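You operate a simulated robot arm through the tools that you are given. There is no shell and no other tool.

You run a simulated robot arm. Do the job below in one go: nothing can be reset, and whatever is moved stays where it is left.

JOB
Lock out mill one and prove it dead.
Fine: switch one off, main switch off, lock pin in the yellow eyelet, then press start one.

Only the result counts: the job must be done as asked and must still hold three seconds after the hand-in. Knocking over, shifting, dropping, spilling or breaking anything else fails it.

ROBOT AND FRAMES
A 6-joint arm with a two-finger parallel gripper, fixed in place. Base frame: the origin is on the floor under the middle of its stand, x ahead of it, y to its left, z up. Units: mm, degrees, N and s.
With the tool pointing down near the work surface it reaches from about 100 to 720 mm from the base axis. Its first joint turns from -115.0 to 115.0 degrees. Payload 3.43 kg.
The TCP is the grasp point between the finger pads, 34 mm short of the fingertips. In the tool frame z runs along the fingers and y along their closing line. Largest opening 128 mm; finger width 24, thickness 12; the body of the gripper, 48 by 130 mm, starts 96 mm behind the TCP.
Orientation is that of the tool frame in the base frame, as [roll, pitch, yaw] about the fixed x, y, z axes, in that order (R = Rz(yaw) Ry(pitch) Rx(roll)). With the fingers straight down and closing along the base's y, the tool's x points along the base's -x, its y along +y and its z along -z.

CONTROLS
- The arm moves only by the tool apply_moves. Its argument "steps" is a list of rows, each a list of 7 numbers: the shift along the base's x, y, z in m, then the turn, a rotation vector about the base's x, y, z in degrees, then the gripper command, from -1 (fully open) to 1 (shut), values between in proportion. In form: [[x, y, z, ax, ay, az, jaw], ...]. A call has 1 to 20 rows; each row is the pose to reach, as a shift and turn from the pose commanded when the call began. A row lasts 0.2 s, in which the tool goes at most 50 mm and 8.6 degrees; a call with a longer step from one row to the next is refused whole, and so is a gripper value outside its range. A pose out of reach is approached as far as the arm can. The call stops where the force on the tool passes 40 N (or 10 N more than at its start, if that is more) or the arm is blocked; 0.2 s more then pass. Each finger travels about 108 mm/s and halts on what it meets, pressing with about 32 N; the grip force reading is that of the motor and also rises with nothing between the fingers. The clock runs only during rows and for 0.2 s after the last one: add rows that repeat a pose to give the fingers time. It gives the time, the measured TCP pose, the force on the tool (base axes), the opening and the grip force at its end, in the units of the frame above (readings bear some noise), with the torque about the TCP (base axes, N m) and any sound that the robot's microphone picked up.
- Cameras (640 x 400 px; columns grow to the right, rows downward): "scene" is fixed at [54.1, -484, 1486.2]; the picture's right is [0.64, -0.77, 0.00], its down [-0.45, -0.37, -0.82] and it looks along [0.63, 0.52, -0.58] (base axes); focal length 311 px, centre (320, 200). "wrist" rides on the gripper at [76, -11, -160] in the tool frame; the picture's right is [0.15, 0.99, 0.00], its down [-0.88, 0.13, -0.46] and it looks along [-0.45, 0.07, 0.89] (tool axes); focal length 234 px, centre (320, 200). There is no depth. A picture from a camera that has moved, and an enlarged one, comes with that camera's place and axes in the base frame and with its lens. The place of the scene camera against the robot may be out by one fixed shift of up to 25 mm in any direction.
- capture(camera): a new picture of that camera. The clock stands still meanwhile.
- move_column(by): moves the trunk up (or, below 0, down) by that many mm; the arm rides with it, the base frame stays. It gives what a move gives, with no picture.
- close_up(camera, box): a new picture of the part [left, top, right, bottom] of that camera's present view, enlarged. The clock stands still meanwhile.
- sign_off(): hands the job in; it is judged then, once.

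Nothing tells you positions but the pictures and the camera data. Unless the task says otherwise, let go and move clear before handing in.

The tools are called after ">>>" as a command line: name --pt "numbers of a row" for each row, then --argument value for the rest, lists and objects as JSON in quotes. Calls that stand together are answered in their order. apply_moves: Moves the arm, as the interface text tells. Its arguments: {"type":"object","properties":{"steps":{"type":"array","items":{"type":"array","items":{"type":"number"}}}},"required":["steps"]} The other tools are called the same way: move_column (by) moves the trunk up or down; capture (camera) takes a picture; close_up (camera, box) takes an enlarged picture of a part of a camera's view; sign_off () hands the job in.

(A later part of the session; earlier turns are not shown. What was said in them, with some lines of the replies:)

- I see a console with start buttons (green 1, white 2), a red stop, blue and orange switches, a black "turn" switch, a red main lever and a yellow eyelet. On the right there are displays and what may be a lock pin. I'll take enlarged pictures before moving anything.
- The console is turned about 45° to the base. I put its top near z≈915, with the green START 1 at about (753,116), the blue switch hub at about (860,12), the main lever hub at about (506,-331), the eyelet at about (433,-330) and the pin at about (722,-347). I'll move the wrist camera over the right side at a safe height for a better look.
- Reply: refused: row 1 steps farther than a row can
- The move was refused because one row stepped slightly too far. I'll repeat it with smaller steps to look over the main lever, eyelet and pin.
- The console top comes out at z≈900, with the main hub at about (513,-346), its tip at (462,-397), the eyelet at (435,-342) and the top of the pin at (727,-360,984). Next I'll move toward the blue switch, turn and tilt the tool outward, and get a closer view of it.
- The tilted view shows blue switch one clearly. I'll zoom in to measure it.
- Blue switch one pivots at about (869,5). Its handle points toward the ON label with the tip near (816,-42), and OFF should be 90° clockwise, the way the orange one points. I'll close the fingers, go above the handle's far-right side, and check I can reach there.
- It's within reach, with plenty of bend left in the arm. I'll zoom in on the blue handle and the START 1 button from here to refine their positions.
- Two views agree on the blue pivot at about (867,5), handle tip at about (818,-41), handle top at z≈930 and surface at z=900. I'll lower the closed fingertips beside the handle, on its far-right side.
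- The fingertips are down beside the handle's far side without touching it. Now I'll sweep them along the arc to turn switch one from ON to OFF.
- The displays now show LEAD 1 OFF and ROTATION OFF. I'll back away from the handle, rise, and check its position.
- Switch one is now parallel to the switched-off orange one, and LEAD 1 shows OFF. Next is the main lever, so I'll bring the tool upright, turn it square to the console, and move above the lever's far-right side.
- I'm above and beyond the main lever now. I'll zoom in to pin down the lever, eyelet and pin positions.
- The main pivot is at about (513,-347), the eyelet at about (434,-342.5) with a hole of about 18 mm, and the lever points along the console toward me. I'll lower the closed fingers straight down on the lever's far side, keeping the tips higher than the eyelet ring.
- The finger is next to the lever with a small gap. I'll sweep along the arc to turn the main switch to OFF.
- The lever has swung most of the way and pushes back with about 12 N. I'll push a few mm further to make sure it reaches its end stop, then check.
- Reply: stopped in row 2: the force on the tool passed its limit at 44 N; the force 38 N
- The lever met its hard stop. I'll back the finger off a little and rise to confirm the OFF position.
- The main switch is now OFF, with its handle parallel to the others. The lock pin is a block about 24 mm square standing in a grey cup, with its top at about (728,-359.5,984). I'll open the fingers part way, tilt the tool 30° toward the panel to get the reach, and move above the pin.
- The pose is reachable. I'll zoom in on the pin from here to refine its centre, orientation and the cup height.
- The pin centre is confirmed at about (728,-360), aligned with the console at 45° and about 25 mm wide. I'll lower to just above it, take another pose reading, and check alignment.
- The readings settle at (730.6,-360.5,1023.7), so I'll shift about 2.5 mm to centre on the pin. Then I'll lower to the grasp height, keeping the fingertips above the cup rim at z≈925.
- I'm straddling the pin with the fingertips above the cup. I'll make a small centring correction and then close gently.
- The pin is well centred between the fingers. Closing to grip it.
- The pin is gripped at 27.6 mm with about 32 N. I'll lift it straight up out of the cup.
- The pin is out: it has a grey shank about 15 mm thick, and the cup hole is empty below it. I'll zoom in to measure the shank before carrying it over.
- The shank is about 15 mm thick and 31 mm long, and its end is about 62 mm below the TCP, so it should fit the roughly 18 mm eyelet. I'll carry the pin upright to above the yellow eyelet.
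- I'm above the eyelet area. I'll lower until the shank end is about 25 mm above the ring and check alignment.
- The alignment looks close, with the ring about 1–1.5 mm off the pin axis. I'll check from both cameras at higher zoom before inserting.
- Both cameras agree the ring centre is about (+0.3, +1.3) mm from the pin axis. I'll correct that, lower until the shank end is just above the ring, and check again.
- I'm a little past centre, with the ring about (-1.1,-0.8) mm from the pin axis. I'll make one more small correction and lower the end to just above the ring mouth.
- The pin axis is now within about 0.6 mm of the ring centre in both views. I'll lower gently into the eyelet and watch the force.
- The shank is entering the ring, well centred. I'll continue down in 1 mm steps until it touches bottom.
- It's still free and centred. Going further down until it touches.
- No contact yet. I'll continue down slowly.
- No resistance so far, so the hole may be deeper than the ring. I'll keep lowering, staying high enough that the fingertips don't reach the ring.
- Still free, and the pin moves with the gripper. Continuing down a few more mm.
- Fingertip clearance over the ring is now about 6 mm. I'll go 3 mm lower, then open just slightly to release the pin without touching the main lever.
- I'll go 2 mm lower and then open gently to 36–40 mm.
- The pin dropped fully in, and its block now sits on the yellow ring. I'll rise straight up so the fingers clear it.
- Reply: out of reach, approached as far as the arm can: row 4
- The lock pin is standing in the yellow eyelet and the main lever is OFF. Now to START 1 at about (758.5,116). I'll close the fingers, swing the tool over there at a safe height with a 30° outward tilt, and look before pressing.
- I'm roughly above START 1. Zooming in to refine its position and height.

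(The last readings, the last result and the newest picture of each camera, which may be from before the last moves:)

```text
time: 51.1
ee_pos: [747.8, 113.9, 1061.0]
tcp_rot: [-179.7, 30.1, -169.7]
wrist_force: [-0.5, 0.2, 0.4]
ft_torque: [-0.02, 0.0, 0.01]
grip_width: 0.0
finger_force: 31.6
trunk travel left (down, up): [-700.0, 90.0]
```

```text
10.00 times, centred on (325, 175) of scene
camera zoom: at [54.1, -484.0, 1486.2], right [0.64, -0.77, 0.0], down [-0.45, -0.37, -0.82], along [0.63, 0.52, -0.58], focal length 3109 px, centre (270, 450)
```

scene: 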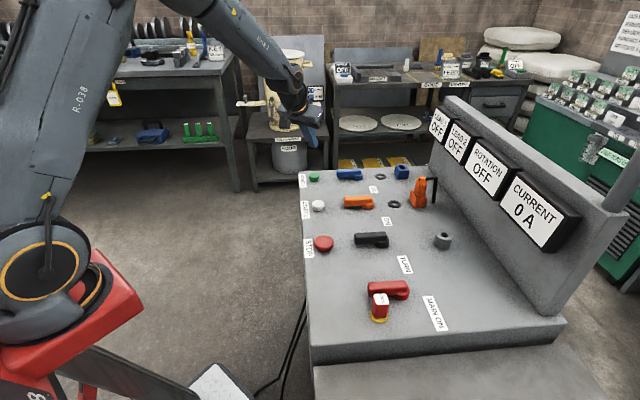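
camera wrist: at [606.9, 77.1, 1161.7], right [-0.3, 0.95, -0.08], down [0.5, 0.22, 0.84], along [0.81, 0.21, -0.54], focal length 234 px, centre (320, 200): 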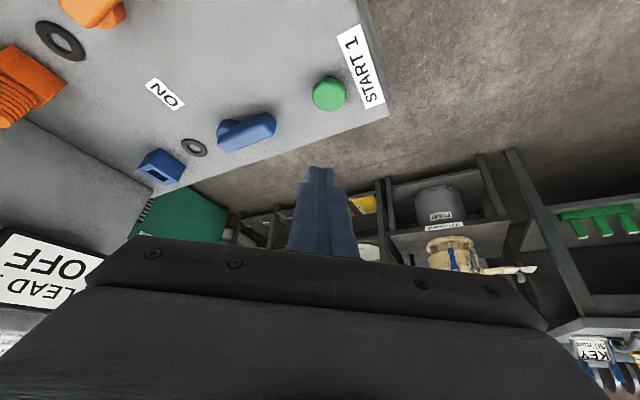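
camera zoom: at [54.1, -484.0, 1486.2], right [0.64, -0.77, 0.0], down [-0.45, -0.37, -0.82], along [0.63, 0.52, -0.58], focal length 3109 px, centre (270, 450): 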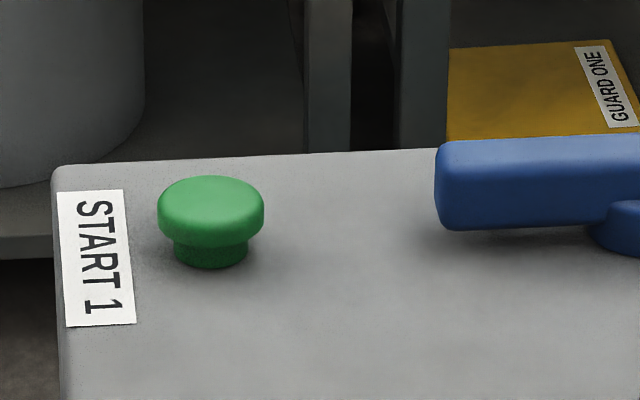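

START 1's cap is about 37 mm across, with its top at about (759.5,117,917). I'll shift slightly and come down to just above it.

>>> apply_moves --pt "0.002 0.0015 -0.03 0 0 0 1" --pt "0.002 0.0015 -0.06 0 0 0 1" --pt "0.002 0.0015 -0.085 0 0 0 1" --pt "0.002 0.0015 -0.098 0 0 0 1" --pt "0.002 0.0015 -0.098 0 0 0 1"

>>> close_up --camera "scene" --box '[285, 130, 375, 195]'

>>> close_up --camera "wrist" --box '[260, 90, 400, 210]'

```text
time: 52.3
ee_pos: [748.9, 116.0, 964.0]
tcp_rot: [-179.8, 30.1, -169.9]
wrist_force: [0.7, -0.5, -0.2]
ft_torque: [-0.03, 0.0, -0.01]
grip_width: 0.0
finger_force: 32.0
trunk travel left (down, up): [-700.0, 90.0]
```

```text
6.15 times, centred on (330, 162) of scene
camera zoom: at [54.1, -484.0, 1486.2], right [0.64, -0.77, 0.0], down [-0.45, -0.37, -0.82], along [0.63, 0.52, -0.58], focal length 1913 px, centre (258, 431)
```

zoom: 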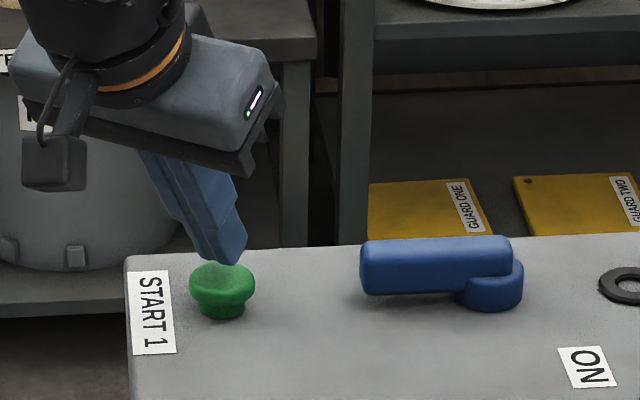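

```text
3.33 times, centred on (330, 150) of wrist
camera zoom: at [608.5, 79.0, 1065.2], right [-0.3, 0.95, -0.08], down [0.5, 0.22, 0.84], along [0.81, 0.21, -0.54], focal length 781 px, centre (287, 367)
```

zoom: 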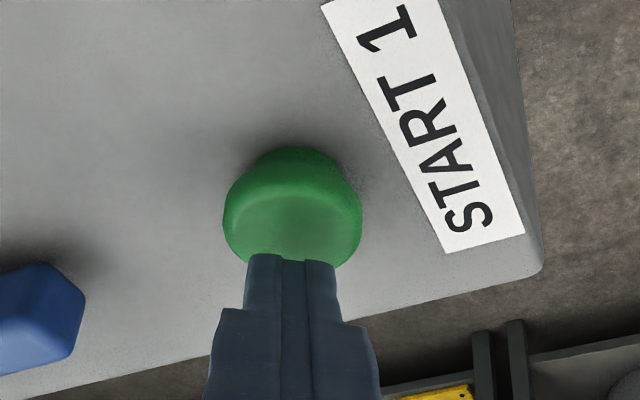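

The fingertips are centred over the green cap. Pressing down in small steps and watching the force.

>>> apply_moves --pt "0 0 -0.005 0 0 0 1" --pt "0 0 -0.008 0 0 0 1" --pt "0 0 -0.0095 0 0 0 1" --pt "0 0 -0.011 0 0 0 1" --pt "0 0 -0.0125 0 0 0 1" --pt "0 0 -0.014 0 0 0 1"

>>> close_up --camera "scene" --box '[285, 130, 375, 195]'

>>> capture --camera "scene"

```text
time: 53.7
ee_pos: [750.9, 116.8, 952.1]
tcp_rot: [-179.8, 30.2, -169.9]
wrist_force: [1.5, 1.0, 4.8]
ft_torque: [0.04, -0.09, -0.01]
grip_width: 0.0
finger_force: 31.9
trunk travel left (down, up): [-700.0, 90.0]
```

```text
6.15 times, centred on (330, 162) of scene
camera zoom: at [54.1, -484.0, 1486.2], right [0.64, -0.77, 0.0], down [-0.45, -0.37, -0.82], along [0.63, 0.52, -0.58], focal length 1913 px, centre (258, 431)
```

zoom: 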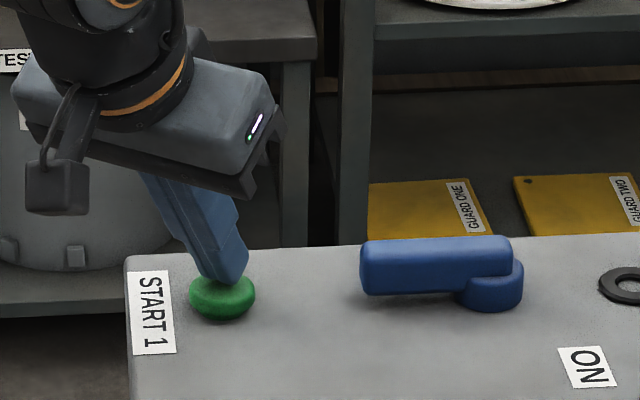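

```text
taken
```

scene: 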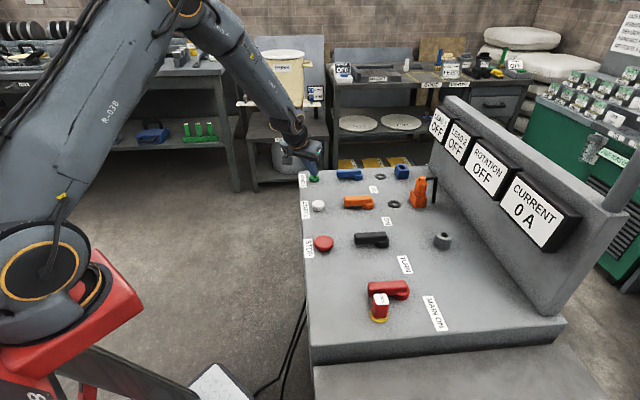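

The cap is going down with about 5 N of resistance. I'll press further to full travel.

>>> apply_moves --pt "0 0 -0.001 0 0 0 1" --pt "0 0 -0.002 0 0 0 1" --pt "0 0 -0.003 0 0 0 1" --pt "0 0 -0.003 0 0 0 1"

>>> close_up --camera "scene" --box '[285, 130, 375, 195]'

>>> close_up --camera "scene" --box '[420, 90, 596, 250]'

```text
time: 54.7
ee_pos: [749.9, 114.5, 949.9]
tcp_rot: [-179.8, 30.3, -170.0]
wrist_force: [-0.5, -1.7, 21.7]
ft_torque: [-0.07, -0.19, 0.05]
grip_width: 0.0
finger_force: 31.6
trunk travel left (down, up): [-700.0, 90.0]
```

```text
6.15 times, centred on (330, 162) of scene
camera zoom: at [54.1, -484.0, 1486.2], right [0.64, -0.77, 0.0], down [-0.45, -0.37, -0.82], along [0.63, 0.52, -0.58], focal length 1913 px, centre (258, 431)
```

zoom: 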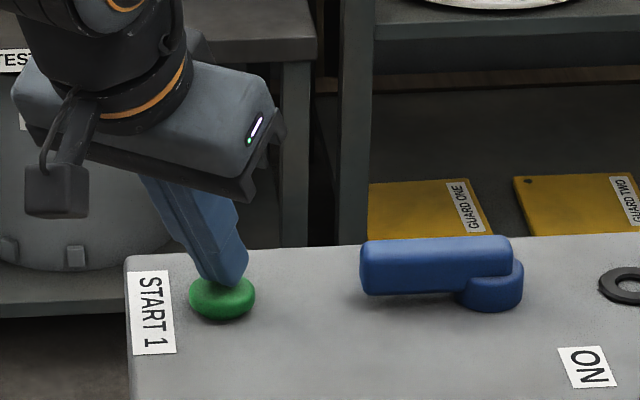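

```text
2.50 times, centred on (508, 170) of scene
camera zoom: at [54.1, -484.0, 1486.2], right [0.64, -0.77, 0.0], down [-0.45, -0.37, -0.82], along [0.63, 0.52, -0.58], focal length 777 px, centre (-150, 275)
```

zoom: 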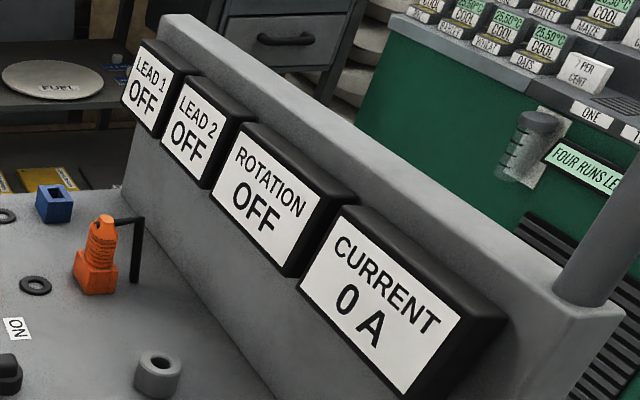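

START 1 is pressed to its stop (about 22 N), and the displays stay at OFF and 0 A, so mill one is dead. I'll hold briefly, then lift clear.

>>> apply_moves --pt "0 0 0 0 0 0 1" --pt "0 0 0 0 0 0 1" --pt "0 0 0.01 0 0 0 1" --pt "0 0 0.035 0 0 0 1" --pt "0 0 0.07 0 0 0 1" --pt "-0.02 0 0.11 0 0 0 1" --pt "-0.05 0 0.15 0 0 0 1" --pt "-0.09 0 0.17 0 0 0 1" --pt "-0.09 0 0.17 0 0 0 1"

>>> capture --camera "scene"

>>> close_up --camera "scene" --box '[295, 155, 475, 335]'

>>> capture --camera "wrist"

```text
time: 56.7
ee_pos: [659.4, 117.5, 1122.4]
tcp_rot: [-179.8, 30.2, -169.9]
wrist_force: [-0.4, -0.3, 0.1]
ft_torque: [0.01, -0.01, 0.03]
grip_width: 0.0
finger_force: 31.8
trunk travel left (down, up): [-700.0, 90.0]
```

```text
taken
```

scene: 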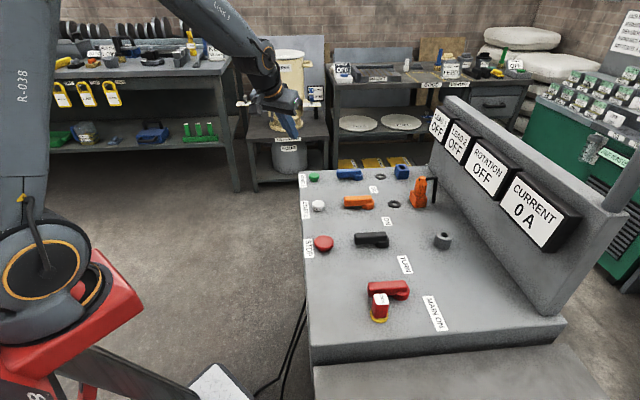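

```text
2.22 times, centred on (385, 245) of scene
camera zoom: at [54.1, -484.0, 1486.2], right [0.64, -0.77, 0.0], down [-0.45, -0.37, -0.82], along [0.63, 0.52, -0.58], focal length 691 px, centre (176, 100)
```

zoom: 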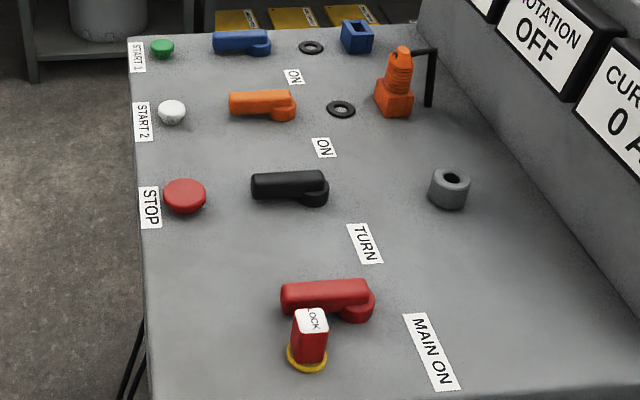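

```text
taken
camera wrist: at [518.7, 80.3, 1223.4], right [-0.3, 0.95, -0.08], down [0.5, 0.22, 0.84], along [0.81, 0.21, -0.54], focal length 234 px, centre (320, 200)
```

wrist: 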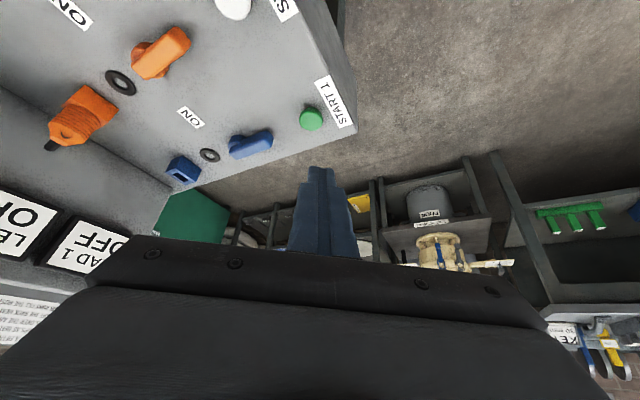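

Switch one and the main switch are off, and the lock pin stands in the yellow eyelet. START 1 was pressed fully and has sprung back, and the displays still read OFF and 0 A. The arm is clear and nothing else has moved, so I'm handing in.

>>> sign_off

```text
The job is handed in.
```

Mill one is locked out and tested dead, and the job is handed in. I did the four steps in the order you gave:

1. **Switch one off:** the blue switch is turned to OFF, and LEAD 1 changed from LIVE to OFF.
2. **Main switch off:** the red lever is turned all the way to its end stop.
3. **Lock pin in:** the pin stands in the yellow eyelet, with its shank right down and its block on the ring.
4. **Start one pressed:** I pressed START 1 to its stop at about 22 N. The displays stayed at LEAD 1 OFF, ROTATION OFF and 0 A, and the button came back up.

The last pictures show the gripper empty and the arm clear of the console. Nothing else on it looked moved. The hand-in gave no verdict.
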